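You operate a simulated robot arm through the tools that you are given. There is no shell and no other tool. Be economical: measure what you need, move in short steps, check, and stop when the job is done.

The job below is to be done with a simulated two-armed robot. You get a single attempt, and the scene is never put back.

JOB
Pick up the blue cone with one hand, pass it to the other hand and put it on the orange side tray. Take the white cone and leave it on the bay three. Open the top drawer, take the thick green scrap and leave it in the inside of the top drawer and shut the drawer again. Take the small carton on the top of the side table and put it away on the right corner of the black machine. Fetch the purple heel and set it on the blue tape. Open the left cupboard door, take the drain cup and leave it on the middle shelf of the cream cupboard and shut the door again. Put the left green shoe on the top of the wide bench away on the top of the shoe chiller. Open the band drawer, take the black band from the inside of the band drawer and put it in the black tray, then shut the drawer. Do these in any order. Set down upright: blue cone, white cone, small carton, drain cup.

The check looks at the end state, three seconds after you hand in, the way a careful person would. Anything else that was tipped, shoved, dropped, spilled or broken makes it a failure.

ROBOT AND FRAMES
Two 6-joint arms with two-finger grippers on one trunk, on a base that drives. Base frame: it is fixed to the floor where the robot stands at the start and does not move with it; the origin is under the middle of the robot, x ahead of it, y to its left, z up; the surface under the hand at the start is at about z = 0.85. Lengths are in m, angles in degrees, forces in N, time in s.
The left shoulder is at the start at [0.03, 0.178, 1.013], the right one opposite. With the tool pointing down near the work surface each hand reaches from about 0.42 to 0.84 m from the robot's upright axis, wherever it stands, measured 20 degrees to its own side. Places, roughly: band drawer [0.5, -2.2, 0.7]; bay three (19x33 cm) [-3.04, -0.7, 0.9]; black band (14x8x2 cm) [0.5, -2.2, 0.7]; black tray (34x24x5 cm) [-3.4, -4.9, 0.8]; blue cone (7x7x12 cm) [0.5, -0.1, 0.9]; blue tape (7x7x2 cm) [3.6, 0.1, 0.9]; drain cup (6x6x8 cm) [1.7, -2.2, 0.9]; inside of the top drawer [-0.3, 5, 0.7]; left cupboard door [0.8, -6.4, 1]; left green shoe [0.5, -2.25, 1]; middle shelf of the cream cupboard [0.7, -6.6, 1]; orange side tray [-1.7, -1.9, 0.8]; purple heel (6x6x3 cm) [3.4, 0.3, 0.9]; right corner of the black machine (13x48 cm) [-1.76, -2.74, 0.8]; small carton [1.5, 0.75, 1]; thick green scrap (5x4x2 cm) [1.5, 0.5, 0.9]; top drawer [-0.3, 5, 0.7]; top of the shoe chiller [3.7, -5.2, 0.9]; white cone (7x7x12 cm) [1.4, 0.5, 0.9]. Payload 2.54 kg a hand.
The tool frame of a hand sits at the grasp point between the pads (the TCP): z along the fingers, y along the line on which they close. The tips reach 0.03 m beyond it. The gripper opens to 0.116 m. The gripper's body begins 0.095 m behind the TCP.
Orientation is told as [roll, pitch, yaw] about the base's x, y, z axes, in that order, counted from this pose: with the fingers straight down and closing along the base's y, the tool's x points along the base's -x, its y along +y and its z along -z.

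CONTROLS
- The arms move only by the tool play_rows. It takes "left_deltas", "right_deltas" or both (then of equal length, played together; a hand with none holds still); each is a list of rows, each a list of 2 entries, a list of its own where there are three numbers: the shift along the base's x, y, z in units of 150 mm (1.0 is 150 mm), then the turn, a rotation vector about the base's x, y, z in units of 120 degrees (1.0 is 120 degrees). In form: [[[tx, ty, tz], [ax, ay, az]], ...]. A call has 1 to 10 rows; each row is the pose to reach, as a shift and turn from the pose commanded when the call began. "left_hand" and "right_hand" are, for a hand that has rows, the opening, from 0 (shut) to 1 (fully open), set as the call begins (left out, the last holds). A call with a number of a shift or a turn outside -1 to 1 is refused whole. Rows are played at 5 a second. More than 0.05 m and 8.6 degrees between two rows, or a gripper value outside its range, and nothing of the call is played. Where a pose cannot be reached the arm comes as near as it can. A force on the tool above 40 N (or 10 N above the force at the start of the call, whichever is more), or a blocked arm, ends the call early, and 0.2 s more pass. Each finger travels about 0.153 m/s and halts on what it meets, pressing with about 44 N; the grip force reading is that of the motor and also rises with nothing between the fingers. The clock runs only during rows and for 0.2 s after the last one: add rows that repeat a pose to give the fingers time. It gives the time, the measured TCP pose, the force on the tool (base axes), the opening and the grip force at its end, in the units of the frame above (readings bear some noise), with the torque about the TCP (base axes, N m) and any sound that the robot's microphone picked up.
- Cameras (640 x 400 px; columns grow to the right, rows downward): "scene" is now at [0.0386, -0.014, 1.7265]; the picture's right is [-0.22, -0.98, 0.00], its down [-0.81, 0.18, -0.55] and it looks along [0.54, -0.12, -0.83] (base axes); focal length 278 px, centre (320, 200). "left" rides on the left gripper at [0.069, 0.015, -0.122] in its tool frame; the picture's right is [-0.21, 0.98, 0.00], its down [-0.83, -0.18, -0.53] and it looks along [-0.52, -0.11, 0.85] (tool axes); focal length 251 px, centre (320, 200). "right" rides on the right gripper at [0.069, -0.015, -0.122] in its tool frame; the picture's right is [0.21, 0.98, 0.00], its down [-0.83, 0.18, -0.53] and it looks along [-0.52, 0.11, 0.85] (tool axes); focal length 251 px, centre (320, 200).
- camera(camera): a new picture of that camera. The clock stands still meanwhile.
- slide_trunk(by): slides the trunk up (or, below 0, down) by that many m; the arms and the scene camera ride with it, the base frame stays. It gives what a move gives, with no picture.
- base_move(legs): drives the robot by 1 to 6 legs, each [ahead, left, turn to the left] in m, m and degrees, along the robot's own axes; the way and the turn of a leg run together, so that a leg with both is an arc; at most 1.5 m and 180 degrees a leg. The arms and the cameras ride along, it lands a little off, and it stops where it bumps. It gives what a move gives.
- aim_head(pan, tilt): turns the head with the scene camera to pan (to the left, within 143 degrees either way) and tilt (down, from -29 to 69), counted from straight ahead of the robot. It gives what a move gives.
- point_at(camera, pixels): for up to 12 pixels [column, row] of the newest picture of that camera ("zoom" is the newest enlarged one), the place [x, y, z] in the base frame of the surface seen there, good to about 0.002 m. The clock stands still meanwhile.
- close_up(camera, box): a new picture of the part [left, top, right, bottom] of that camera's present view, enlarged. The clock stands still meanwhile.
- finish_job(): hands the job in; it is judged then, once.

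Keep the steps short. Do not move on a guess: measure, check each grasp and each placing, and mend mistakes. In all there are 371 turns and 326 pictures (those below and enlarged ones count). Leave the grippers open and the arms clear of the work at the hand-in unless told otherwise, and finish with a single line.

The tools are called as name(argument=value, ...) on one line, values as JSON. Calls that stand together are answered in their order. play_rows: Moves the arms, as the interface text tells. Its arguments: {"type":"object","properties":{"left_deltas":{"type":"array","items":{"type":"array"}},"left_hand":{"type":"number"},"right_deltas":{"type":"array","items":{"type":"array"}},"right_hand":{"type":"number"}},"required":[]} The other tools are called the same way: slide_trunk (by) slides the trunk up or down; base_move (legs) drives the base; aim_head (pan, tilt) turns the head that bears the scene camera; camera (camera) takes a picture; point_at (camera, pixels) gives the place of the surface under pixels of a picture; close_up (camera, box) takes an enlarged picture of a part of a camera's view; finish_job () hands the job in.

At the start:

```text
time: 0.0
left_ee_pos: [0.3513, 0.0923, 1.1352]
left_ee_rot: [0.0, 0.0, -0.1]
left_force: [0.3, 0.4, 0.0]
left_ft_torque: [-0.04, -0.01, 0.02]
left_finger_gap: 0.1161
left_gripper_force: 0.2
right_ee_pos: [0.5468, -0.2705, 1.1256]
right_ee_rot: [-0.1, 0.0, -0.1]
right_force: [0.2, 0.2, 0.3]
right_ft_torque: [-0.02, -0.01, -0.02]
right_finger_gap: 0.1161
right_gripper_force: 0.0
trunk travel left (down, up): [-0.225, 0.315]
robot x, y, heading: [0.0039, 0.0011, -0.0]
head pan, tilt: [-12.6, 56.5]
```

scene: 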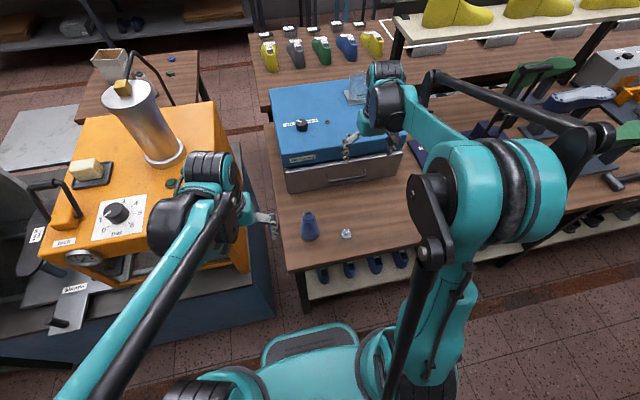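
right: 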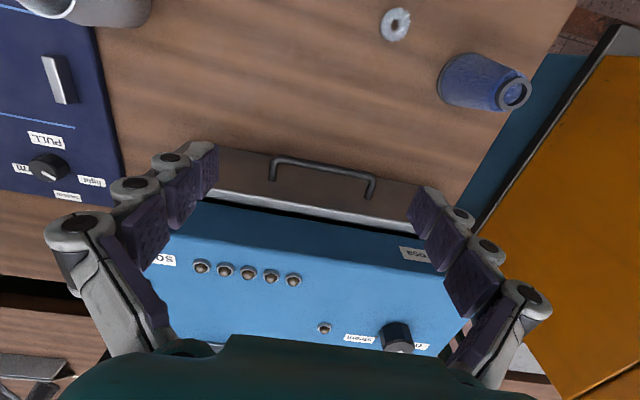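
left: 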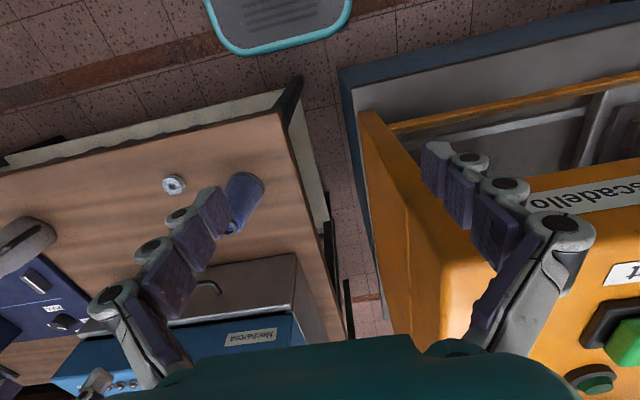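

I see the blue cone at scene (310,227). I measure it and its surroundings before moving.

point_at(camera="scene", pixels=[[310, 214], [310, 228], [310, 238], [346, 233], [300, 260], [400, 235], [340, 170], [120, 210], [165, 155], [170, 72], [415, 160], [245, 210]])

close_up(camera="scene", box=[230, 160, 430, 285])

```text
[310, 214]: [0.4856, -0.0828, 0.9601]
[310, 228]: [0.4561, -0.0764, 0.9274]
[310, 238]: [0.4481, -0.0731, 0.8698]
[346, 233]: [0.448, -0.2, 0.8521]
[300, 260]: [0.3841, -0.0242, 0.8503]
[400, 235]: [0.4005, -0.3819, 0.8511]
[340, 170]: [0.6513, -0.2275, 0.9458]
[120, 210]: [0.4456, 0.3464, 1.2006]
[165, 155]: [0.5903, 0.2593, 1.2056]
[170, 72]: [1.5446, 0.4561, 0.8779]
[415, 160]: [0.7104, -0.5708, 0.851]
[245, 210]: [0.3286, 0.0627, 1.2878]
```

```text
3.20 times, centred on (330, 222) of scene
```

zoom: 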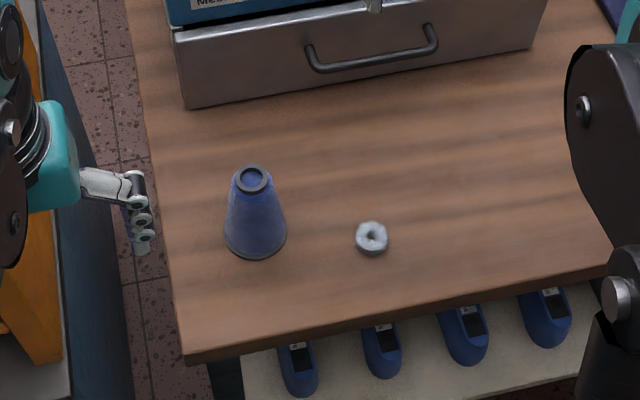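

The blue cone stands near (0.48,-0.08). Before acting I look around with the head to learn the room.

aim_head(pan=50, tilt=30)

camera(camera="scene")

aim_head(pan=-45, tilt=25)

camera(camera="scene")

aim_head(pan=-130, tilt=20)

camera(camera="scene")

aim_head(pan=130, tilt=20)

camera(camera="scene")

aim_head(pan=0, tilt=25)

camera(camera="scene")

```text
time: 1.3
left_ee_pos: [0.3521, 0.0921, 1.1351]
left_ee_rot: [0.0, -0.1, 0.0]
left_force: [-0.7, -0.3, -0.4]
left_ft_torque: [0.0, -0.04, 0.0]
left_finger_gap: 0.1161
left_gripper_force: 0.0
right_ee_pos: [0.5464, -0.2711, 1.1265]
right_ee_rot: [0.0, -0.1, -0.1]
right_force: [-0.5, 0.1, 0.0]
right_ft_torque: [-0.01, 0.02, -0.02]
right_finger_gap: 0.1161
right_gripper_force: 0.0
trunk travel left (down, up): [-0.225, 0.315]
robot x, y, heading: [-0.0019, 0.0016, -0.0]
head pan, tilt: [50.0, 30.0]
```

```text
321 pictures are left
```

scene: 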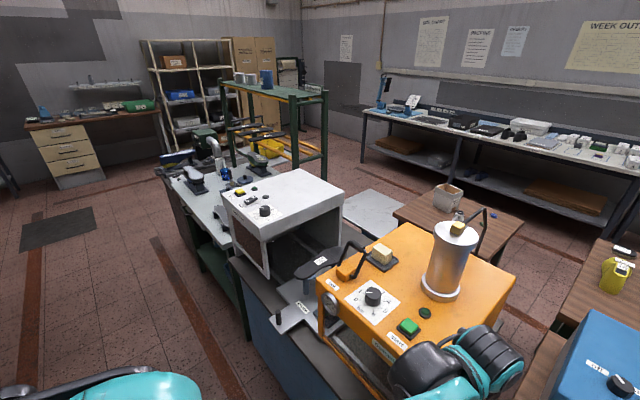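

```text
time: 3.0
left_ee_pos: [0.3511, 0.0924, 1.1346]
left_ee_rot: [-0.1, 0.0, 0.1]
left_force: [-0.8, -0.2, 0.7]
left_ft_torque: [-0.03, 0.03, 0.0]
left_finger_gap: 0.1161
left_gripper_force: 0.0
right_ee_pos: [0.5469, -0.2715, 1.126]
right_ee_rot: [0.0, -0.2, 0.0]
right_force: [-0.6, 1.0, -0.1]
right_ft_torque: [0.0, -0.01, 0.02]
right_finger_gap: 0.116
right_gripper_force: 0.1
trunk travel left (down, up): [-0.225, 0.315]
robot x, y, heading: [-0.0007, -0.0017, -0.0]
head pan, tilt: [-45.0, 25.0]
```

```text
320 pictures are left
```

scene: 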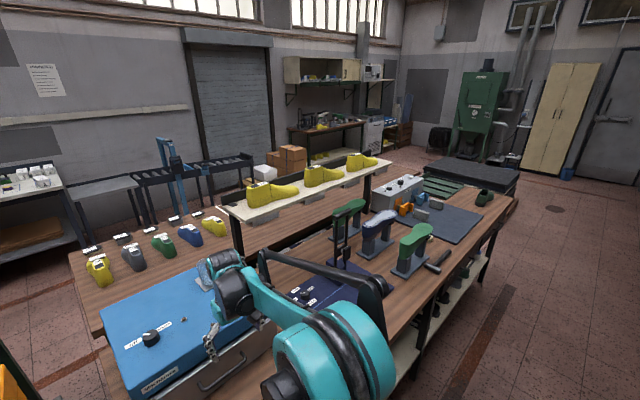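

```text
time: 4.6
left_ee_pos: [0.3523, 0.0929, 1.1354]
left_ee_rot: [0.0, 0.0, 0.0]
left_force: [0.8, -0.4, -0.5]
left_ft_torque: [0.02, -0.02, 0.02]
left_finger_gap: 0.1159
left_gripper_force: 0.0
right_ee_pos: [0.5467, -0.2711, 1.1266]
right_ee_rot: [0.0, 0.0, 0.1]
right_force: [-0.9, -0.1, 0.0]
right_ft_torque: [-0.01, 0.0, 0.0]
right_finger_gap: 0.1159
right_gripper_force: 0.1
trunk travel left (down, up): [-0.225, 0.315]
robot x, y, heading: [-0.0014, 0.0006, -0.1]
head pan, tilt: [-130.0, 20.0]
```

```text
319 pictures are left
```

scene: 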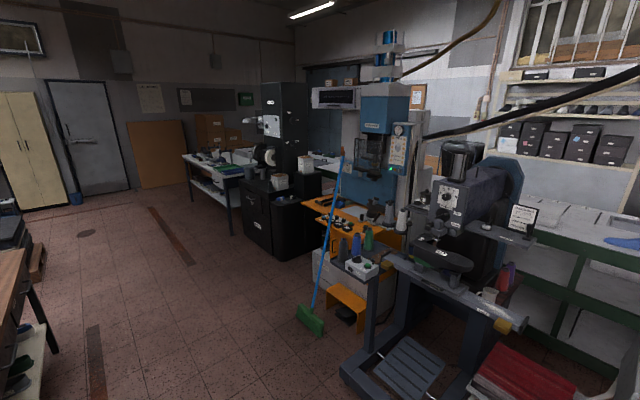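

```text
time: 8.3
left_ee_pos: [0.3523, 0.0921, 1.1349]
left_ee_rot: [0.0, -0.1, 0.1]
left_force: [0.1, 0.0, 0.0]
left_ft_torque: [-0.03, 0.02, 0.0]
left_finger_gap: 0.1159
left_gripper_force: 0.1
right_ee_pos: [0.5454, -0.2703, 1.1265]
right_ee_rot: [0.0, 0.1, 0.0]
right_force: [0.6, -0.2, 1.2]
right_ft_torque: [0.02, -0.02, -0.02]
right_finger_gap: 0.1161
right_gripper_force: 0.1
trunk travel left (down, up): [-0.225, 0.315]
robot x, y, heading: [-0.0016, -0.005, 0.1]
head pan, tilt: [130.0, 20.0]
```

```text
318 pictures are left
```

scene: 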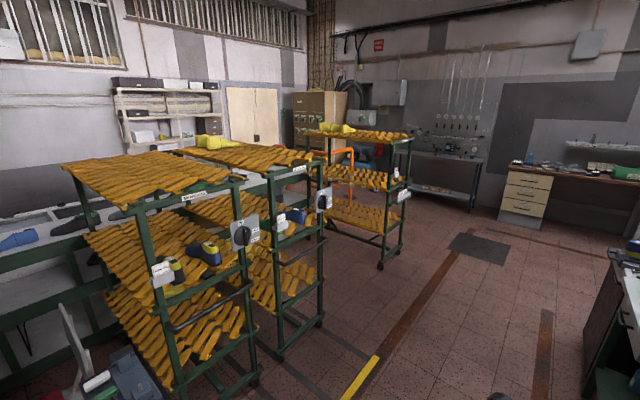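

```text
time: 10.4
left_ee_pos: [0.3524, 0.092, 1.1354]
left_ee_rot: [0.0, -0.1, 0.0]
left_force: [0.8, -1.0, -0.2]
left_ft_torque: [0.0, -0.03, 0.0]
left_finger_gap: 0.1161
left_gripper_force: 0.1
right_ee_pos: [0.548, -0.2697, 1.1259]
right_ee_rot: [0.1, 0.1, 0.0]
right_force: [0.4, -0.2, 0.1]
right_ft_torque: [0.03, -0.01, 0.01]
right_finger_gap: 0.1158
right_gripper_force: 0.1
trunk travel left (down, up): [-0.225, 0.315]
robot x, y, heading: [0.0, -0.0004, -0.1]
head pan, tilt: [0.0, 25.0]
```

```text
317 pictures are left
```

scene: 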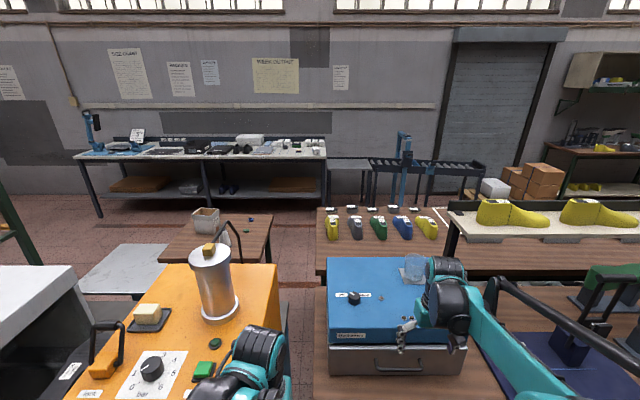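

I see the layout. Next I measure the cone edges in the enlarged picture, and drive back 0.15 m to give room for a tilted grasp.

point_at(camera="zoom", pixels=[[240, 172], [264, 172], [252, 168], [252, 190], [228, 235], [284, 235], [256, 254], [252, 179], [372, 239], [190, 355]])

base_move(legs=[[-0.15, 0, 0]])

```text
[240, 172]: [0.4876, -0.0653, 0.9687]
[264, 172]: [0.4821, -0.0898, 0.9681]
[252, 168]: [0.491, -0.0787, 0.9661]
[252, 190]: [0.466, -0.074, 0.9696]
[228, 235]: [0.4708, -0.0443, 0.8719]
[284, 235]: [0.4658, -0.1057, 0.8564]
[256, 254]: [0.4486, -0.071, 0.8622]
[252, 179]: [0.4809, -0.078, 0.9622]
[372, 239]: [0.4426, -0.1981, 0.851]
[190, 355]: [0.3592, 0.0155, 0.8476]
```

```text
time: 11.7
left_ee_pos: [0.2027, 0.0936, 1.136]
left_ee_rot: [0.0, -0.1, 0.4]
left_force: [-1.2, -0.1, 0.2]
left_ft_torque: [0.0, -0.04, 0.0]
left_finger_gap: 0.1157
left_gripper_force: 0.0
right_ee_pos: [0.3997, -0.2688, 1.1284]
right_ee_rot: [0.0, -0.1, 0.2]
right_force: [-0.7, 0.1, 0.8]
right_ft_torque: [-0.02, -0.07, -0.01]
right_finger_gap: 0.1161
right_gripper_force: 0.1
trunk travel left (down, up): [-0.225, 0.315]
robot x, y, heading: [-0.1479, -0.0013, 0.3]
head pan, tilt: [0.0, 25.0]
```

Cone axis is about (0.481,-0.076), base 0.851, top 0.969. I tilt the right hand forward by 55° while raising the left hand out of the way.

play_rows(right_deltas=[[[0, 0.08, -0.05], [0, -0.06, 0]], [[-0.03, 0.16, -0.1], [0, -0.12, 0]], [[-0.06, 0.24, -0.15], [0, -0.18, 0]], [[-0.1, 0.32, -0.2], [0, -0.24, 0]], [[-0.13, 0.4, -0.25], [0, -0.3, 0]], [[-0.16, 0.48, -0.3], [0, -0.36, 0]], [[-0.18, 0.56, -0.35], [0, -0.42, 0]], [[-0.2, 0.64, -0.4], [0, -0.458, 0]]], left_deltas=[[[0, 0.1, 0.1], [0, 0, 0]], [[0, 0.2, 0.2], [0, 0, 0]], [[0, 0.3, 0.3], [0, 0, 0]], [[0, 0.4, 0.4], [0, 0, 0]], [[0, 0.5, 0.5], [0, 0, 0]], [[0, 0.6, 0.6], [0, 0, 0]], [[0, 0.6, 0.7], [0, 0, 0]], [[0, 0.6, 0.7], [0, 0, 0]]], right_hand=1)

```text
time: 13.5
left_ee_pos: [0.2032, 0.1837, 1.2402]
left_ee_rot: [-0.1, 0.0, 0.3]
left_force: [-0.1, 0.8, -0.5]
left_ft_torque: [0.0, 0.06, -0.03]
left_finger_gap: 0.1163
left_gripper_force: 0.2
right_ee_pos: [0.3713, -0.1714, 1.0677]
right_ee_rot: [-0.4, -55.0, 0.4]
right_force: [-0.2, 0.2, 0.4]
right_ft_torque: [0.0, 0.02, -0.01]
right_finger_gap: 0.1163
right_gripper_force: 0.0
trunk travel left (down, up): [-0.225, 0.315]
robot x, y, heading: [-0.1488, -0.0031, 0.2]
head pan, tilt: [0.0, 25.0]
```

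Pose is good. I go to the pre-grasp point behind the cone and look.

play_rows(right_deltas=[[[0.0, 0.16, -0.15], [0, 0, 0]], [[0.0, 0.32, -0.3], [0, 0, 0]], [[0.02, 0.48, -0.5], [0, 0, 0]], [[0.045, 0.635, -0.75], [0, 0, 0]]])

camera(camera="right")

```text
time: 14.5
left_ee_pos: [0.2047, 0.1845, 1.2393]
left_ee_rot: [0.1, 0.0, 0.3]
left_force: [0.2, 1.0, 0.3]
left_ft_torque: [-0.02, 0.03, 0.01]
left_finger_gap: 0.116
left_gripper_force: 0.0
right_ee_pos: [0.4122, -0.067, 1.0274]
right_ee_rot: [-0.6, -54.8, 0.5]
right_force: [0.2, -0.5, -1.5]
right_ft_torque: [-0.03, 0.0, -0.01]
right_finger_gap: 0.116
right_gripper_force: 0.1
right hand out of reach, approached as far as the arm can: row 1, 2, 3, 4
trunk travel left (down, up): [-0.225, 0.315]
robot x, y, heading: [-0.1404, -0.0001, 0.5]
head pan, tilt: [0.0, 25.0]
```

```text
316 pictures are left
```

right: 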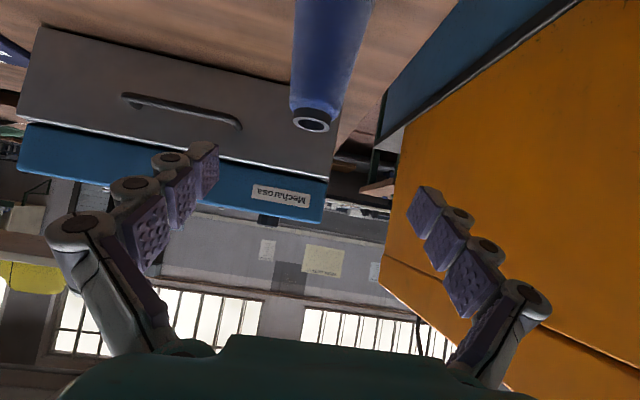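

The arm is too folded (point too near the body). I back the base 0.14 m further.

base_move(legs=[[-0.14, 0, 0]])

```text
time: 15.9
left_ee_pos: [0.0644, 0.1822, 1.241]
left_ee_rot: [0.1, -0.2, 0.0]
left_force: [0.6, 0.2, 0.2]
left_ft_torque: [0.01, -0.05, 0.0]
left_finger_gap: 0.1159
left_gripper_force: 0.0
right_ee_pos: [0.2704, -0.0712, 1.0289]
right_ee_rot: [-0.5, -54.8, 0.3]
right_force: [-0.6, 0.9, 0.1]
right_ft_torque: [0.03, 0.0, -0.03]
right_finger_gap: 0.1159
right_gripper_force: 0.0
trunk travel left (down, up): [-0.225, 0.315]
robot x, y, heading: [-0.286, -0.0001, 0.1]
head pan, tilt: [0.0, 25.0]
```

I test a smaller move forward first, to see from which pose deltas count.

play_rows(right_deltas=[[[0.22, 0, 0], [0, 0, 0]], [[0.44, 0, 0], [0, 0, 0]], [[0.66, 0, -0.1], [0, 0, 0]]])

```text
time: 16.7
left_ee_pos: [0.068, 0.1815, 1.2408]
left_ee_rot: [-0.1, 0.2, 0.0]
left_force: [1.0, -0.5, -0.2]
left_ft_torque: [-0.01, 0.05, 0.01]
left_finger_gap: 0.116
left_gripper_force: 0.2
right_ee_pos: [0.3742, -0.0716, 1.0108]
right_ee_rot: [-0.3, -54.7, 0.1]
right_force: [0.1, 0.1, 0.1]
right_ft_torque: [0.02, 0.03, -0.01]
right_finger_gap: 0.1159
right_gripper_force: 0.1
trunk travel left (down, up): [-0.225, 0.315]
robot x, y, heading: [-0.2871, -0.0025, 0.2]
head pan, tilt: [0.0, 25.0]
```

Deltas count from the reached pose. I go down to the pre-grasp and then slide the open fingers around the cone.

play_rows(right_deltas=[[[0.03, -0.03, -0.2], [0, 0, 0]], [[0.07, -0.03, -0.4], [0, 0, 0]], [[0.27, -0.03, -0.54], [0, 0, 0]], [[0.48, -0.03, -0.68], [0, 0, 0]], [[0.68, -0.03, -0.82], [0, 0, 0]], [[0.68, -0.03, -0.82], [0, 0, 0]]])

camera(camera="right")

```text
time: 18.1
left_ee_pos: [0.0657, 0.1825, 1.2412]
left_ee_rot: [0.0, -0.1, 0.0]
left_force: [0.6, -0.9, 1.0]
left_ft_torque: [0.0, -0.02, 0.03]
left_finger_gap: 0.1163
left_gripper_force: 0.1
right_ee_pos: [0.4719, -0.0749, 0.8917]
right_ee_rot: [-0.4, -54.9, 0.4]
right_force: [0.1, -0.7, -0.1]
right_ft_torque: [0.01, 0.01, 0.04]
right_finger_gap: 0.1161
right_gripper_force: 0.1
trunk travel left (down, up): [-0.225, 0.315]
robot x, y, heading: [-0.2863, -0.0013, 0.3]
head pan, tilt: [0.0, 25.0]
```

```text
315 pictures are left
```

right: 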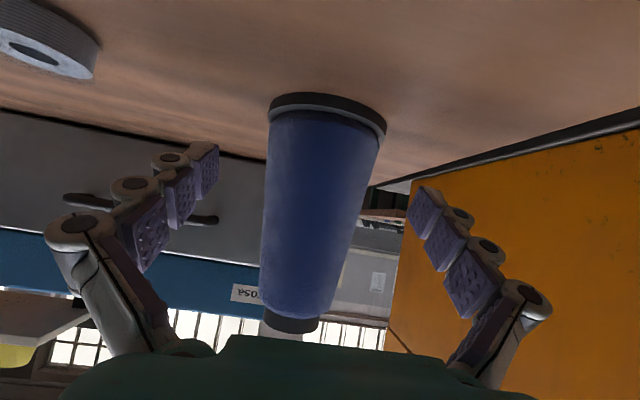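

The cone sits between the fingers. A tiny adjustment, then close.

play_rows(right_deltas=[[[0.04, -0.005, -0.035], [0, 0, 0]]])

play_rows(right_deltas=[[[0, 0, 0], [0, 0, 0]], [[0, 0, 0], [0, 0, 0]], [[0, 0, 0], [0, 0, 0]], [[0, 0, 0], [0, 0, 0]]], right_hand=0)

camera(camera="right")

```text
time: 18.5
left_ee_pos: [0.066, 0.1818, 1.2398]
left_ee_rot: [0.0, -0.1, 0.1]
left_force: [0.9, -0.4, 0.6]
left_ft_torque: [-0.03, -0.04, -0.02]
left_finger_gap: 0.116
left_gripper_force: 0.0
right_ee_pos: [0.479, -0.0769, 0.887]
right_ee_rot: [-0.4, -54.8, 0.2]
right_force: [-0.5, 0.0, 0.4]
right_ft_torque: [-0.02, -0.05, 0.01]
right_finger_gap: 0.1158
right_gripper_force: 0.0
trunk travel left (down, up): [-0.225, 0.315]
robot x, y, heading: [-0.2842, -0.0014, 0.2]
head pan, tilt: [0.0, 25.0]
```

```text
time: 19.5
left_ee_pos: [0.0654, 0.1819, 1.2403]
left_ee_rot: [-0.1, 0.0, 0.0]
left_force: [-0.6, 0.7, -0.1]
left_ft_torque: [0.01, -0.02, -0.01]
left_finger_gap: 0.1162
left_gripper_force: 0.0
right_ee_pos: [0.4778, -0.0765, 0.8879]
right_ee_rot: [-0.4, -54.9, 0.2]
right_force: [1.0, -1.7, 4.5]
right_ft_torque: [0.07, -0.05, 0.05]
right_finger_gap: 0.0597
right_gripper_force: 43.8
trunk travel left (down, up): [-0.225, 0.315]
robot x, y, heading: [-0.2844, 0.0015, -0.2]
head pan, tilt: [0.0, 25.0]
```

```text
314 pictures are left
```

right: 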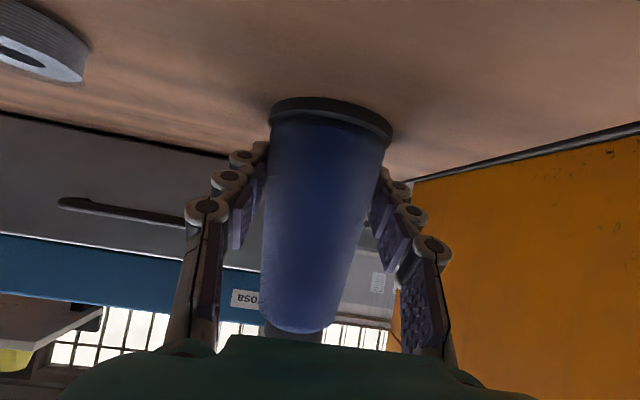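

Gripped (gap 0.06, 44 N). Lift 0.15 m and check.

play_rows(right_deltas=[[[0, 0, 0.15], [0, 0, 0]], [[0, 0, 0.4], [0, 0, 0]], [[0, 0, 0.7], [0, 0, 0]], [[0, 0, 1.0], [0, 0, 0]]])

aim_head(pan=0, tilt=45)

camera(camera="scene")

```text
time: 20.5
left_ee_pos: [0.0642, 0.1818, 1.2408]
left_ee_rot: [0.0, -0.1, 0.0]
left_force: [-0.3, 0.1, -0.2]
left_ft_torque: [0.02, -0.02, 0.02]
left_finger_gap: 0.1157
left_gripper_force: 0.1
right_ee_pos: [0.473, -0.0763, 1.0349]
right_ee_rot: [-0.4, -54.9, 0.4]
right_force: [-0.4, 0.4, -2.6]
right_ft_torque: [0.01, 0.02, -0.02]
right_finger_gap: 0.0595
right_gripper_force: 43.5
trunk travel left (down, up): [-0.225, 0.315]
robot x, y, heading: [-0.2868, 0.0007, -0.1]
head pan, tilt: [0.0, 25.0]
```

```text
time: 21.3
left_ee_pos: [0.0661, 0.1822, 1.2412]
left_ee_rot: [0.0, 0.0, 0.0]
left_force: [-0.3, -0.7, -0.4]
left_ft_torque: [0.01, 0.0, 0.04]
left_finger_gap: 0.1159
left_gripper_force: 0.1
right_ee_pos: [0.4754, -0.076, 1.0329]
right_ee_rot: [-0.4, -54.8, 0.3]
right_force: [-0.5, -1.1, -1.4]
right_ft_torque: [0.02, -0.03, 0.0]
right_finger_gap: 0.0594
right_gripper_force: 44.0
trunk travel left (down, up): [-0.225, 0.315]
robot x, y, heading: [-0.2851, 0.002, -0.2]
head pan, tilt: [0.0, 45.0]
```

```text
313 pictures are left
```

scene: 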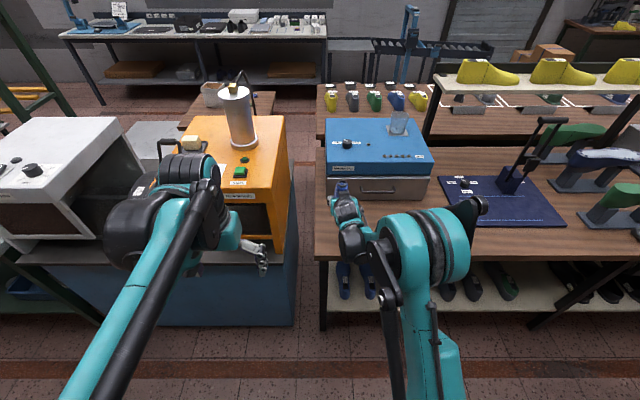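

The cone is held. I back off 0.45 m into free floor for the handover.

base_move(legs=[[-0.45, 0, 0]])

play_rows(right_deltas=[[[-0.2, 0.1, 0], [0, 0, 0]], [[-0.4, 0.2, 0], [0, 0, 0]], [[-0.6, 0.3, 0], [0, 0, 0]], [[-0.7, 0.5, 0], [0, 0, 0]], [[-0.7, 0.5, 0], [0, 0, 0]]], left_deltas=[[[0.2, 0, 0], [0, 0, 0]], [[0.4, 0, 0], [0, 0, 0]], [[0.6, 0, 0], [0, 0, 0]], [[0.8, 0, 0], [0, 0, 0]], [[1.0, 0, 0], [0, 0, 0]]])

camera(camera="scene")

```text
time: 24.0
left_ee_pos: [-0.3678, 0.1794, 1.2418]
left_ee_rot: [0.0, -0.1, -1.4]
left_force: [0.7, 0.4, -0.7]
left_ft_torque: [-0.07, -0.09, 0.02]
left_finger_gap: 0.1159
left_gripper_force: 0.0
right_ee_pos: [0.0363, -0.0883, 1.0343]
right_ee_rot: [-0.4, -54.8, -1.0]
right_force: [0.2, 0.4, -2.1]
right_ft_torque: [-0.01, -0.01, -0.01]
right_finger_gap: 0.0596
right_gripper_force: 43.8
trunk travel left (down, up): [-0.225, 0.315]
robot x, y, heading: [-0.7214, 0.0032, -1.3]
head pan, tilt: [0.0, 45.0]
```

```text
time: 25.2
left_ee_pos: [-0.2139, 0.1774, 1.2396]
left_ee_rot: [0.0, 0.1, -1.3]
left_force: [0.2, -0.2, -0.5]
left_ft_torque: [0.04, 0.01, 0.0]
left_finger_gap: 0.116
left_gripper_force: 0.0
right_ee_pos: [-0.0669, -0.0144, 1.0311]
right_ee_rot: [-0.4, -54.6, -1.1]
right_force: [0.2, 0.7, -2.8]
right_ft_torque: [-0.02, 0.0, -0.01]
right_finger_gap: 0.0595
right_gripper_force: 43.9
trunk travel left (down, up): [-0.225, 0.315]
robot x, y, heading: [-0.7185, 0.0056, -1.1]
head pan, tilt: [0.0, 45.0]
```

```text
312 pictures are left
```

scene: 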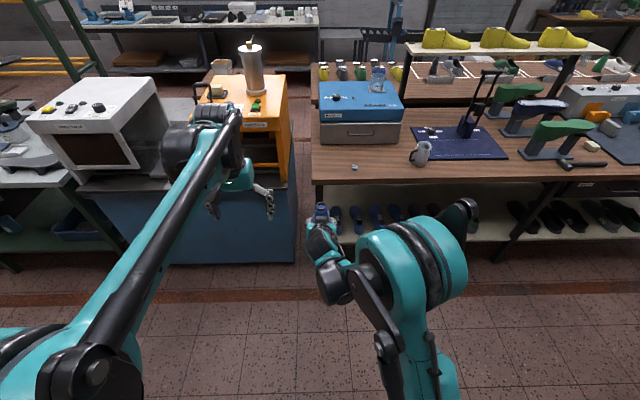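

I zoom on the cone in the right hand to measure its top.

close_up(camera="scene", box=[280, 180, 376, 240])

```text
6.67 times, centred on (328, 210) of scene
```

zoom: 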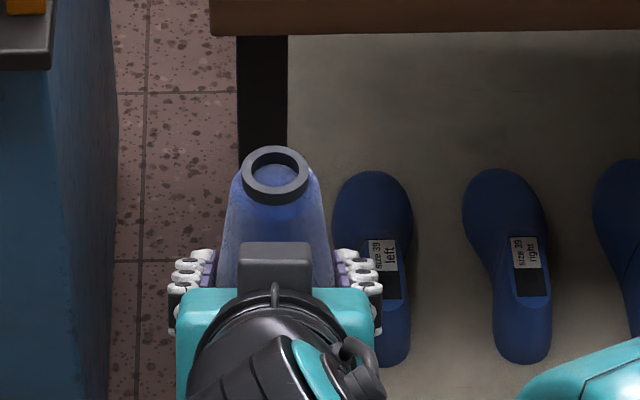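

point_at(camera="zoom", pixels=[[248, 175], [302, 175], [275, 150], [275, 197], [232, 210], [325, 210]])

```text
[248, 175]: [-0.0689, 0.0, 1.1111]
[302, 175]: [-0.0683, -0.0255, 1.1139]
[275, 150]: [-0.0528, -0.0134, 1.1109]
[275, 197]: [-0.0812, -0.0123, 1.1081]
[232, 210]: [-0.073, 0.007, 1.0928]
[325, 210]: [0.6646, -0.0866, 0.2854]
```

Cone top centre (-0.067,-0.013,1.111). I bring the open left hand above it.

play_rows(left_deltas=[[[0.2, -0.19, 0], [0, 0, 0]], [[0.4, -0.38, 0], [0, 0, 0]], [[0.6, -0.57, 0], [0, 0, 0]], [[0.8, -0.76, 0], [0, 0, 0]], [[0.98, -0.95, 0], [0, 0, 0]]])

play_rows(left_deltas=[[[0, -0.16, 0], [0, 0, 0]], [[0, -0.32, 0], [0, 0, 0]], [[0, -0.32, -0.2], [0, 0, 0]]])

camera(camera="left")

```text
time: 26.4
left_ee_pos: [-0.0651, 0.0372, 1.2395]
left_ee_rot: [0.1, 0.0, -1.2]
left_force: [-0.5, -0.2, 0.0]
left_ft_torque: [0.04, 0.02, 0.0]
left_finger_gap: 0.1158
left_gripper_force: 0.0
right_ee_pos: [-0.0674, -0.0143, 1.0306]
right_ee_rot: [-0.3, -54.6, -1.1]
right_force: [0.7, -1.2, -2.5]
right_ft_torque: [0.04, 0.01, -0.01]
right_finger_gap: 0.0593
right_gripper_force: 43.9
trunk travel left (down, up): [-0.225, 0.315]
robot x, y, heading: [-0.7232, 0.0046, -1.3]
head pan, tilt: [0.0, 45.0]
```

```text
time: 27.2
left_ee_pos: [-0.0702, -0.0112, 1.2088]
left_ee_rot: [0.0, 0.0, -1.3]
left_force: [-0.6, 0.2, -0.5]
left_ft_torque: [0.0, 0.0, -0.03]
left_finger_gap: 0.1158
left_gripper_force: 0.1
right_ee_pos: [-0.0672, -0.0143, 1.0309]
right_ee_rot: [-0.4, -54.7, -1.1]
right_force: [-0.2, -0.2, -2.1]
right_ft_torque: [-0.04, 0.02, 0.0]
right_finger_gap: 0.0594
right_gripper_force: 44.1
trunk travel left (down, up): [-0.225, 0.315]
robot x, y, heading: [-0.7203, 0.0025, -1.3]
head pan, tilt: [0.0, 45.0]
```

```text
310 pictures are left
```

left: 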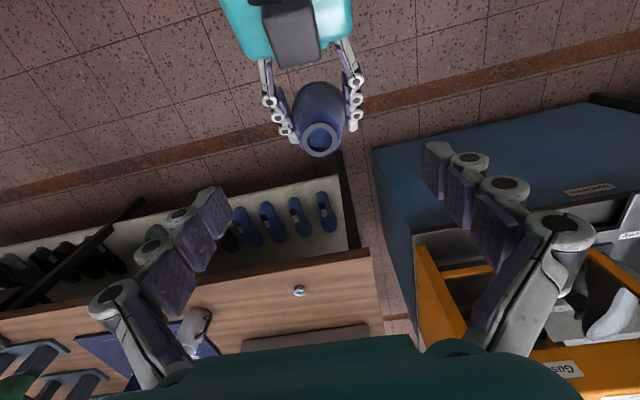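

Alignment looks good. I lower the left hand around the cone's upper part.

play_rows(left_deltas=[[[0.02, -0.01, -0.25], [0, 0, 0]], [[0.02, -0.01, -0.5], [0, 0, 0]], [[0.02, -0.01, -0.7], [0, 0, 0]], [[0.02, -0.01, -0.82], [0, 0, 0]], [[0.02, -0.01, -0.82], [0, 0, 0]]])

camera(camera="left")

close_up(camera="scene", box=[260, 160, 388, 240])

```text
time: 28.4
left_ee_pos: [-0.0665, -0.0147, 1.0868]
left_ee_rot: [0.0, 0.0, -1.4]
left_force: [-0.4, 0.1, -0.1]
left_ft_torque: [-0.02, -0.01, 0.01]
left_finger_gap: 0.1159
left_gripper_force: 0.1
right_ee_pos: [-0.0682, -0.0133, 1.0319]
right_ee_rot: [-0.5, -54.7, -1.2]
right_force: [-0.1, -0.1, -1.9]
right_ft_torque: [-0.02, 0.0, -0.02]
right_finger_gap: 0.0591
right_gripper_force: 44.0
trunk travel left (down, up): [-0.225, 0.315]
robot x, y, heading: [-0.7193, 0.0034, -1.4]
head pan, tilt: [0.0, 45.0]
```

```text
309 pictures are left
```

left: 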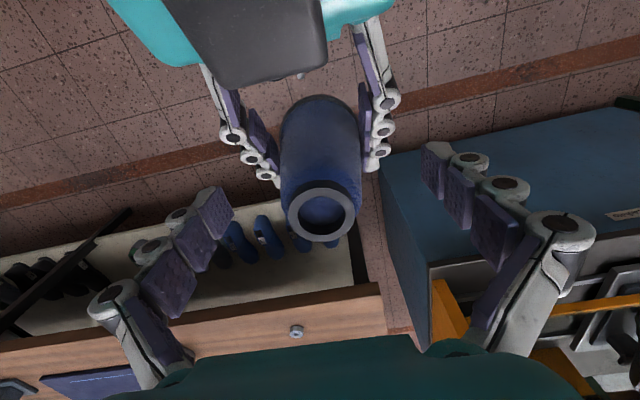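

```text
5.00 times, centred on (324, 200) of scene
```

zoom: 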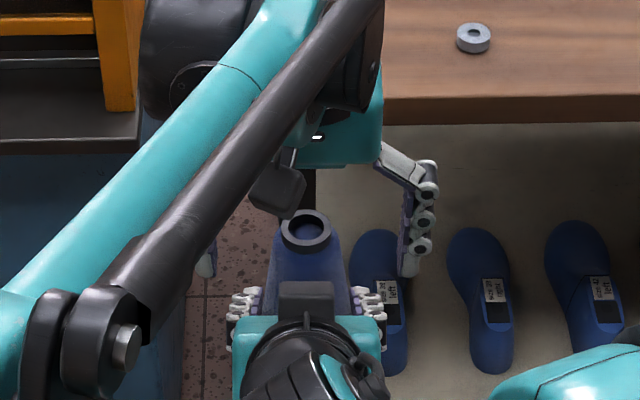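

Fingers straddle the cone's top. Close the left hand while the right holds.

play_rows(left_deltas=[[[0, 0, 0], [0, 0, 0]], [[0, 0, 0], [0, 0, 0]], [[0, 0, 0], [0, 0, 0]], [[0, 0, 0], [0, 0, 0]]], left_hand=0)

camera(camera="left")

```text
time: 29.4
left_ee_pos: [-0.0662, -0.0138, 1.0883]
left_ee_rot: [0.1, -0.1, -1.4]
left_force: [-1.2, 2.3, 25.8]
left_ft_torque: [-0.12, 0.09, 0.0]
left_finger_gap: 0.0511
left_gripper_force: 44.1
right_ee_pos: [-0.0683, -0.0133, 1.0309]
right_ee_rot: [-0.3, -54.6, -1.3]
right_force: [1.0, -1.7, -28.0]
right_ft_torque: [0.23, 0.08, -0.01]
right_finger_gap: 0.0593
right_gripper_force: 43.9
trunk travel left (down, up): [-0.225, 0.315]
robot x, y, heading: [-0.7232, 0.005, -1.3]
head pan, tilt: [0.0, 45.0]
```

```text
307 pictures are left
```

left: 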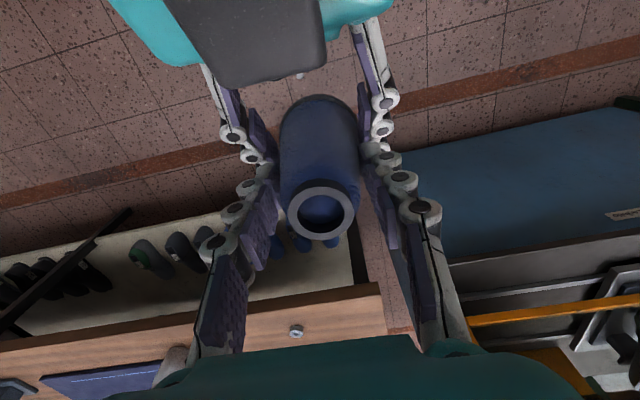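

Both hold it (left gap 0.051). Open the right hand part way and watch the left.

play_rows(right_deltas=[[[0, 0, 0], [0, 0, 0]], [[0, 0, 0], [0, 0, 0]], [[0, 0, 0], [0, 0, 0]]], right_hand=0.75)

camera(camera="left")

```text
time: 30.2
left_ee_pos: [-0.0653, -0.0139, 1.0867]
left_ee_rot: [0.0, 0.0, -1.3]
left_force: [-0.8, -0.5, -0.8]
left_ft_torque: [0.0, 0.0, 0.0]
left_finger_gap: 0.0514
left_gripper_force: 44.2
right_ee_pos: [-0.0672, -0.0138, 1.0317]
right_ee_rot: [-0.4, -54.8, -1.1]
right_force: [-0.2, -1.0, -1.1]
right_ft_torque: [0.02, 0.0, 0.0]
right_finger_gap: 0.087
right_gripper_force: 0.0
trunk travel left (down, up): [-0.225, 0.315]
robot x, y, heading: [-0.7225, 0.0027, -1.4]
head pan, tilt: [0.0, 45.0]
```

```text
306 pictures are left
```

left: 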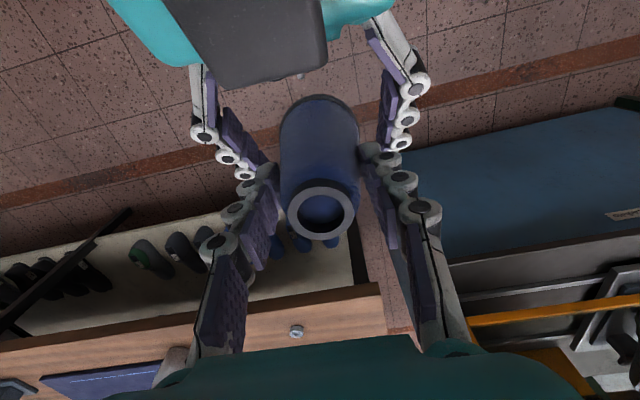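

The left hand alone holds the cone. I lift the left hand forward-up out of the right's fingers.

play_rows(left_deltas=[[[0.1, 0, 0.1], [0, 0, 0]], [[0.3, 0, 0.25], [0, 0, 0]], [[0.5, 0, 0.4], [0, 0, 0]], [[0.6, 0.2, 0.6], [0, 0, 0]], [[0.6, 0.5, 0.6], [0, 0, 0]]])

camera(camera="left")

```text
time: 31.4
left_ee_pos: [0.0206, 0.0634, 1.1728]
left_ee_rot: [-0.1, 0.0, -1.4]
left_force: [-0.5, 0.0, -1.8]
left_ft_torque: [-0.02, -0.02, -0.01]
left_finger_gap: 0.0511
left_gripper_force: 44.4
right_ee_pos: [-0.0681, -0.0126, 1.0311]
right_ee_rot: [-0.5, -54.7, -1.0]
right_force: [0.2, -0.6, -0.6]
right_ft_torque: [-0.01, 0.03, -0.04]
right_finger_gap: 0.087
right_gripper_force: 0.0
trunk travel left (down, up): [-0.225, 0.315]
robot x, y, heading: [-0.7214, 0.006, -1.2]
head pan, tilt: [0.0, 45.0]
```

```text
305 pictures are left
```

left: 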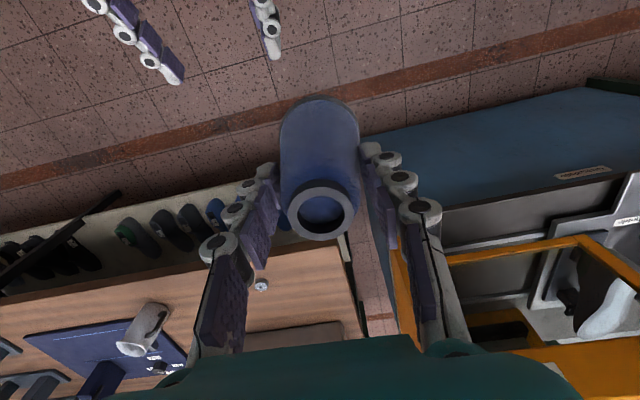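

Handover complete. I return the right hand to vertical, off to its side.

play_rows(right_deltas=[[[0, -0.15, 0.05], [0, 0.06, 0]], [[0, -0.3, 0.1], [0, 0.12, 0]], [[0, -0.45, 0.2], [0, 0.18, 0]], [[0, -0.6, 0.3], [0, 0.24, 0]], [[0, -0.75, 0.4], [0, 0.3, 0]], [[0, -0.9, 0.5], [0, 0.36, 0]], [[0, -0.95, 0.6], [0, 0.42, 0]], [[0, -0.95, 0.6], [0, 0.458, 0]]], right_hand=1)

aim_head(pan=-120, tilt=35)

camera(camera="scene")

```text
time: 33.2
left_ee_pos: [0.0221, 0.0611, 1.1735]
left_ee_rot: [0.1, 0.0, -1.2]
left_force: [0.3, -0.7, -2.0]
left_ft_torque: [-0.01, 0.0, -0.02]
left_finger_gap: 0.0511
left_gripper_force: 43.9
right_ee_pos: [-0.0691, -0.1569, 1.1237]
right_ee_rot: [-1.2, 0.3, -0.5]
right_force: [-1.0, -0.4, -0.4]
right_ft_torque: [0.0, 0.0, -0.01]
right_finger_gap: 0.1161
right_gripper_force: 0.0
trunk travel left (down, up): [-0.225, 0.315]
robot x, y, heading: [-0.722, 0.0049, -1.6]
head pan, tilt: [0.0, 45.0]
```

```text
time: 35.2
left_ee_pos: [0.0208, 0.0622, 1.173]
left_ee_rot: [0.0, 0.0, -1.3]
left_force: [-0.2, 0.0, -1.2]
left_ft_torque: [0.0, 0.01, 0.0]
left_finger_gap: 0.0509
left_gripper_force: 44.3
right_ee_pos: [-0.0688, -0.1549, 1.1236]
right_ee_rot: [-1.2, 0.1, -0.6]
right_force: [0.0, -0.7, -0.3]
right_ft_torque: [0.0, -0.01, 0.01]
right_finger_gap: 0.1161
right_gripper_force: 0.0
trunk travel left (down, up): [-0.225, 0.315]
robot x, y, heading: [-0.7185, 0.004, -1.5]
head pan, tilt: [-120.0, 35.0]
```

```text
304 pictures are left
```

scene: 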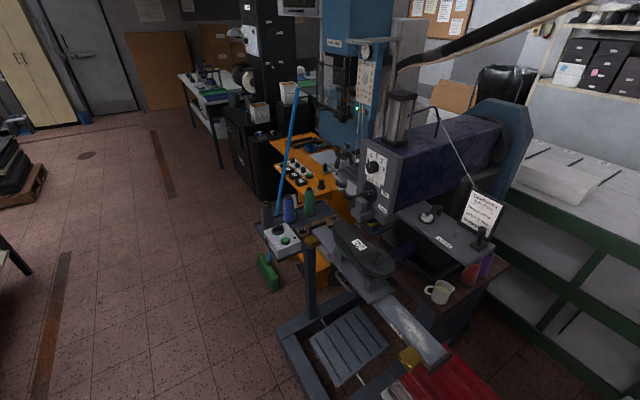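

I measure places around the orange area.

point_at(camera="scene", pixels=[[305, 165], [280, 145], [330, 190], [290, 170], [320, 260], [290, 208], [282, 240], [250, 115], [268, 285], [310, 290], [325, 400], [230, 120]])

close_up(camera="scene", box=[200, 80, 392, 200])

```text
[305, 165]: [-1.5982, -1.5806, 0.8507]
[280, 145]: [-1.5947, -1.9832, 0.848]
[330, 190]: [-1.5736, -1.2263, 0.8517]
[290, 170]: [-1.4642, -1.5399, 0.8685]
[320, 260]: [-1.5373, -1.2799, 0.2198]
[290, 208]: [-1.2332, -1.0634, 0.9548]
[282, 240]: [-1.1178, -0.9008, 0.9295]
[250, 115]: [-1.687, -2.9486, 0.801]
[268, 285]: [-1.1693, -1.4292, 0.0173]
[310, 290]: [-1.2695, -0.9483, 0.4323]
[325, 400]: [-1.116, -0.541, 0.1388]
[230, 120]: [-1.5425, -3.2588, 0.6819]
```

```text
3.33 times, centred on (296, 140) of scene
```

zoom: 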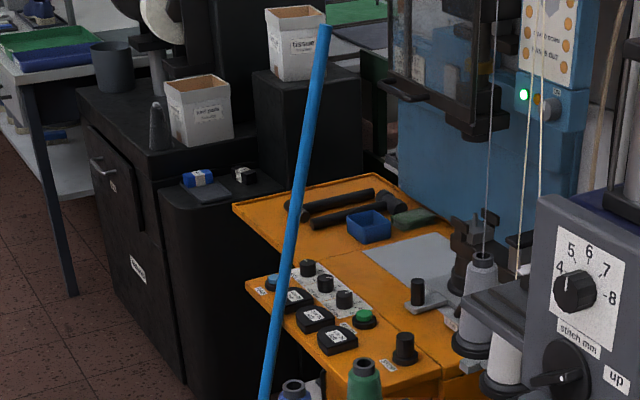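

point_at(camera="zoom", pixels=[[323, 40], [292, 225], [268, 385], [240, 208], [368, 182], [350, 247], [368, 225], [270, 225], [215, 190], [165, 195], [265, 180], [100, 95]])

base_move(legs=[[0, 0, -88], [0.5, 0.3, 0]])

aim_head(pan=-50, tilt=35)

camera(camera="scene")

```text
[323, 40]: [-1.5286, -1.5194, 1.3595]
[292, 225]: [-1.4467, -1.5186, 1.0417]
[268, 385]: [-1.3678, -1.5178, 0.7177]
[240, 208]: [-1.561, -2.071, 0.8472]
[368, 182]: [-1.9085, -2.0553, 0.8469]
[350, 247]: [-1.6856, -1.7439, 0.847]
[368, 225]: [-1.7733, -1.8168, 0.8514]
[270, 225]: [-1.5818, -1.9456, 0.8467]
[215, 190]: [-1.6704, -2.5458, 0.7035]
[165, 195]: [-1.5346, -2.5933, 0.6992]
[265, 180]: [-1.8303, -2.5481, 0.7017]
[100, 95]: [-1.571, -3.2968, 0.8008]
```

```text
time: 38.2
left_ee_pos: [-0.3573, -0.5969, 1.1564]
left_ee_rot: [0.3, -4.3, -60.0]
left_force: [-3.4, -0.3, -0.2]
left_ft_torque: [0.02, -0.3, 0.07]
left_finger_gap: 0.051
left_gripper_force: 44.1
right_ee_pos: [-0.5971, -0.6057, 1.1439]
right_ee_rot: [-1.0, -4.2, -59.1]
right_force: [-2.4, 0.9, 0.0]
right_ft_torque: [-0.05, -0.3, 0.05]
right_finger_gap: 0.116
right_gripper_force: 0.1
trunk travel left (down, up): [-0.225, 0.315]
robot x, y, heading: [-0.7559, -0.0258, -60.0]
head pan, tilt: [-120.0, 35.0]
stopped in leg 1: the robot was blocked; the commanded pose is now the measured one
```

```text
time: 39.6
left_ee_pos: [-0.3495, -0.5961, 1.1515]
left_ee_rot: [0.0, -4.0, -59.7]
left_force: [0.0, 0.1, -1.1]
left_ft_torque: [0.04, -0.03, 0.01]
left_finger_gap: 0.0509
left_gripper_force: 44.5
right_ee_pos: [-0.5907, -0.6043, 1.141]
right_ee_rot: [-1.2, -4.0, -58.9]
right_force: [-0.7, -0.1, 0.1]
right_ft_torque: [-0.02, -0.01, 0.02]
right_finger_gap: 0.1158
right_gripper_force: 0.0
trunk travel left (down, up): [-0.225, 0.315]
robot x, y, heading: [-0.7637, -0.0241, -59.6]
head pan, tilt: [-50.0, 35.0]
```

```text
302 pictures are left
```

scene: 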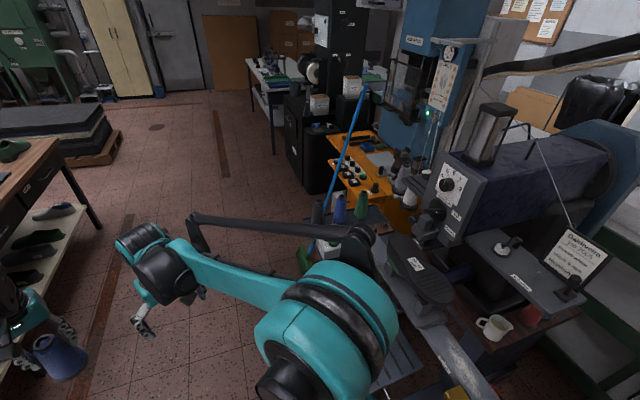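

The base was blocked and is slightly tilted: its back right corner probably met the pedestal or a rack. I look there before moving.

aim_head(pan=-110, tilt=62)

camera(camera="scene")

aim_head(pan=140, tilt=55)

camera(camera="scene")

```text
time: 40.9
left_ee_pos: [-0.3506, -0.5949, 1.1509]
left_ee_rot: [0.0, -4.0, -59.7]
left_force: [-0.5, -0.1, -2.2]
left_ft_torque: [0.03, -0.01, -0.02]
left_finger_gap: 0.0509
left_gripper_force: 43.8
right_ee_pos: [-0.5901, -0.6046, 1.1405]
right_ee_rot: [-1.2, -3.9, -58.9]
right_force: [1.4, -0.1, 1.0]
right_ft_torque: [0.01, 0.01, -0.02]
right_finger_gap: 0.1162
right_gripper_force: 0.0
trunk travel left (down, up): [-0.225, 0.315]
robot x, y, heading: [-0.7637, -0.0252, -59.6]
head pan, tilt: [-110.0, 62.0]
```

```text
301 pictures are left
```

scene: 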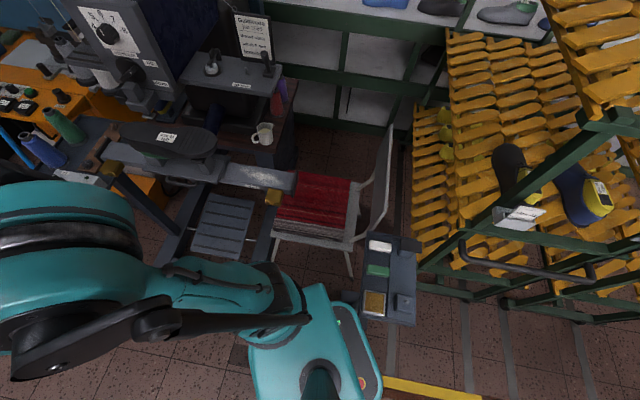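

```text
time: 44.4
left_ee_pos: [-0.3503, -0.5964, 1.1508]
left_ee_rot: [0.0, -4.0, -59.8]
left_force: [-0.2, -0.5, -1.6]
left_ft_torque: [0.02, 0.05, 0.04]
left_finger_gap: 0.0509
left_gripper_force: 43.7
right_ee_pos: [-0.5909, -0.6053, 1.1407]
right_ee_rot: [-1.2, -4.0, -58.9]
right_force: [0.0, 0.2, -0.8]
right_ft_torque: [0.02, -0.03, 0.01]
right_finger_gap: 0.1158
right_gripper_force: 0.0
trunk travel left (down, up): [-0.225, 0.315]
robot x, y, heading: [-0.7574, -0.0215, -59.6]
head pan, tilt: [140.0, 55.0]
```

```text
300 pictures are left
```

scene: 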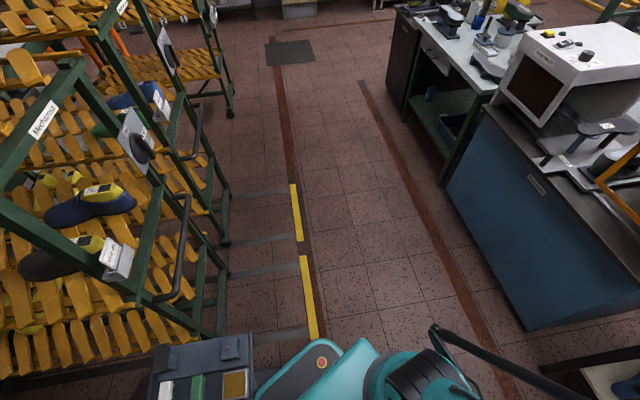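

A small grey button box stands at the robot's rear. I measure it and move away from it (to the robot's left/ahead).

point_at(camera="scene", pixels=[[200, 360], [160, 345], [245, 335], [245, 375], [300, 380], [250, 395]])

base_move(legs=[[0.1, 0.2, 0]])

camera(camera="scene")

```text
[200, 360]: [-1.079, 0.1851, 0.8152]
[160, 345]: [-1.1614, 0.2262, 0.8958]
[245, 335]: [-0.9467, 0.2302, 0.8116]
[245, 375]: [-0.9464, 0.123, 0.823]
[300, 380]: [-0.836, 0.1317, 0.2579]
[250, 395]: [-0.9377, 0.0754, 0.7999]
```

```text
time: 45.2
left_ee_pos: [-0.3892, -0.5125, 1.1859]
left_ee_rot: [0.2, -9.4, -58.9]
left_force: [-2.3, 0.7, 0.0]
left_ft_torque: [-0.06, -0.22, 0.01]
left_finger_gap: 0.051
left_gripper_force: 44.2
right_ee_pos: [-0.6284, -0.5272, 1.1645]
right_ee_rot: [-1.0, -9.3, -58.1]
right_force: [-2.0, 0.4, 1.2]
right_ft_torque: [-0.13, -0.24, 0.0]
right_finger_gap: 0.1155
right_gripper_force: 0.0
trunk travel left (down, up): [-0.225, 0.315]
robot x, y, heading: [-0.7538, -0.0311, -58.6]
head pan, tilt: [140.0, 55.0]
stopped in leg 1: the robot was blocked; the commanded pose is now the measured one
```

```text
299 pictures are left
```

scene: 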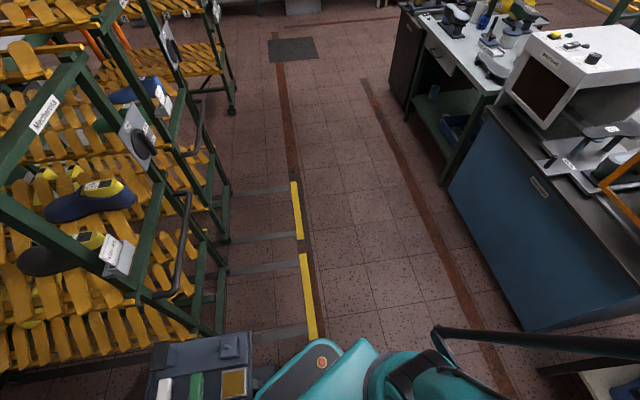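

Puzzling: both hands show a 9° pitch. I look ahead and through the hand cameras before moving more.

aim_head(pan=0, tilt=45)

camera(camera="scene")

camera(camera="left")

```text
time: 47.4
left_ee_pos: [-0.3815, -0.5165, 1.1799]
left_ee_rot: [-0.1, -8.8, -58.9]
left_force: [-0.3, 0.2, -3.2]
left_ft_torque: [0.01, 0.01, 0.03]
left_finger_gap: 0.0511
left_gripper_force: 44.1
right_ee_pos: [-0.6215, -0.5296, 1.1642]
right_ee_rot: [-1.1, -8.8, -58.0]
right_force: [0.6, 0.1, -0.4]
right_ft_torque: [-0.02, 0.06, -0.01]
right_finger_gap: 0.1161
right_gripper_force: 0.1
trunk travel left (down, up): [-0.225, 0.315]
robot x, y, heading: [-0.761, -0.0262, -58.6]
head pan, tilt: [0.0, 45.0]
```

```text
298 pictures are left
```

scene: 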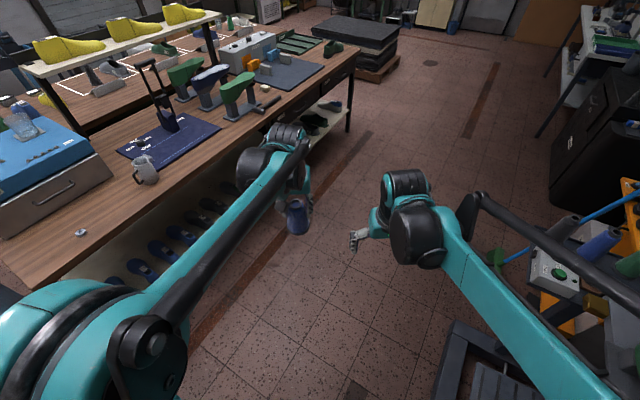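

```text
297 pictures are left
```

left: 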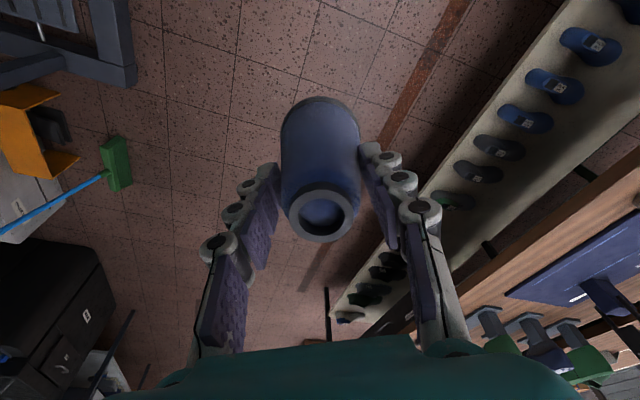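

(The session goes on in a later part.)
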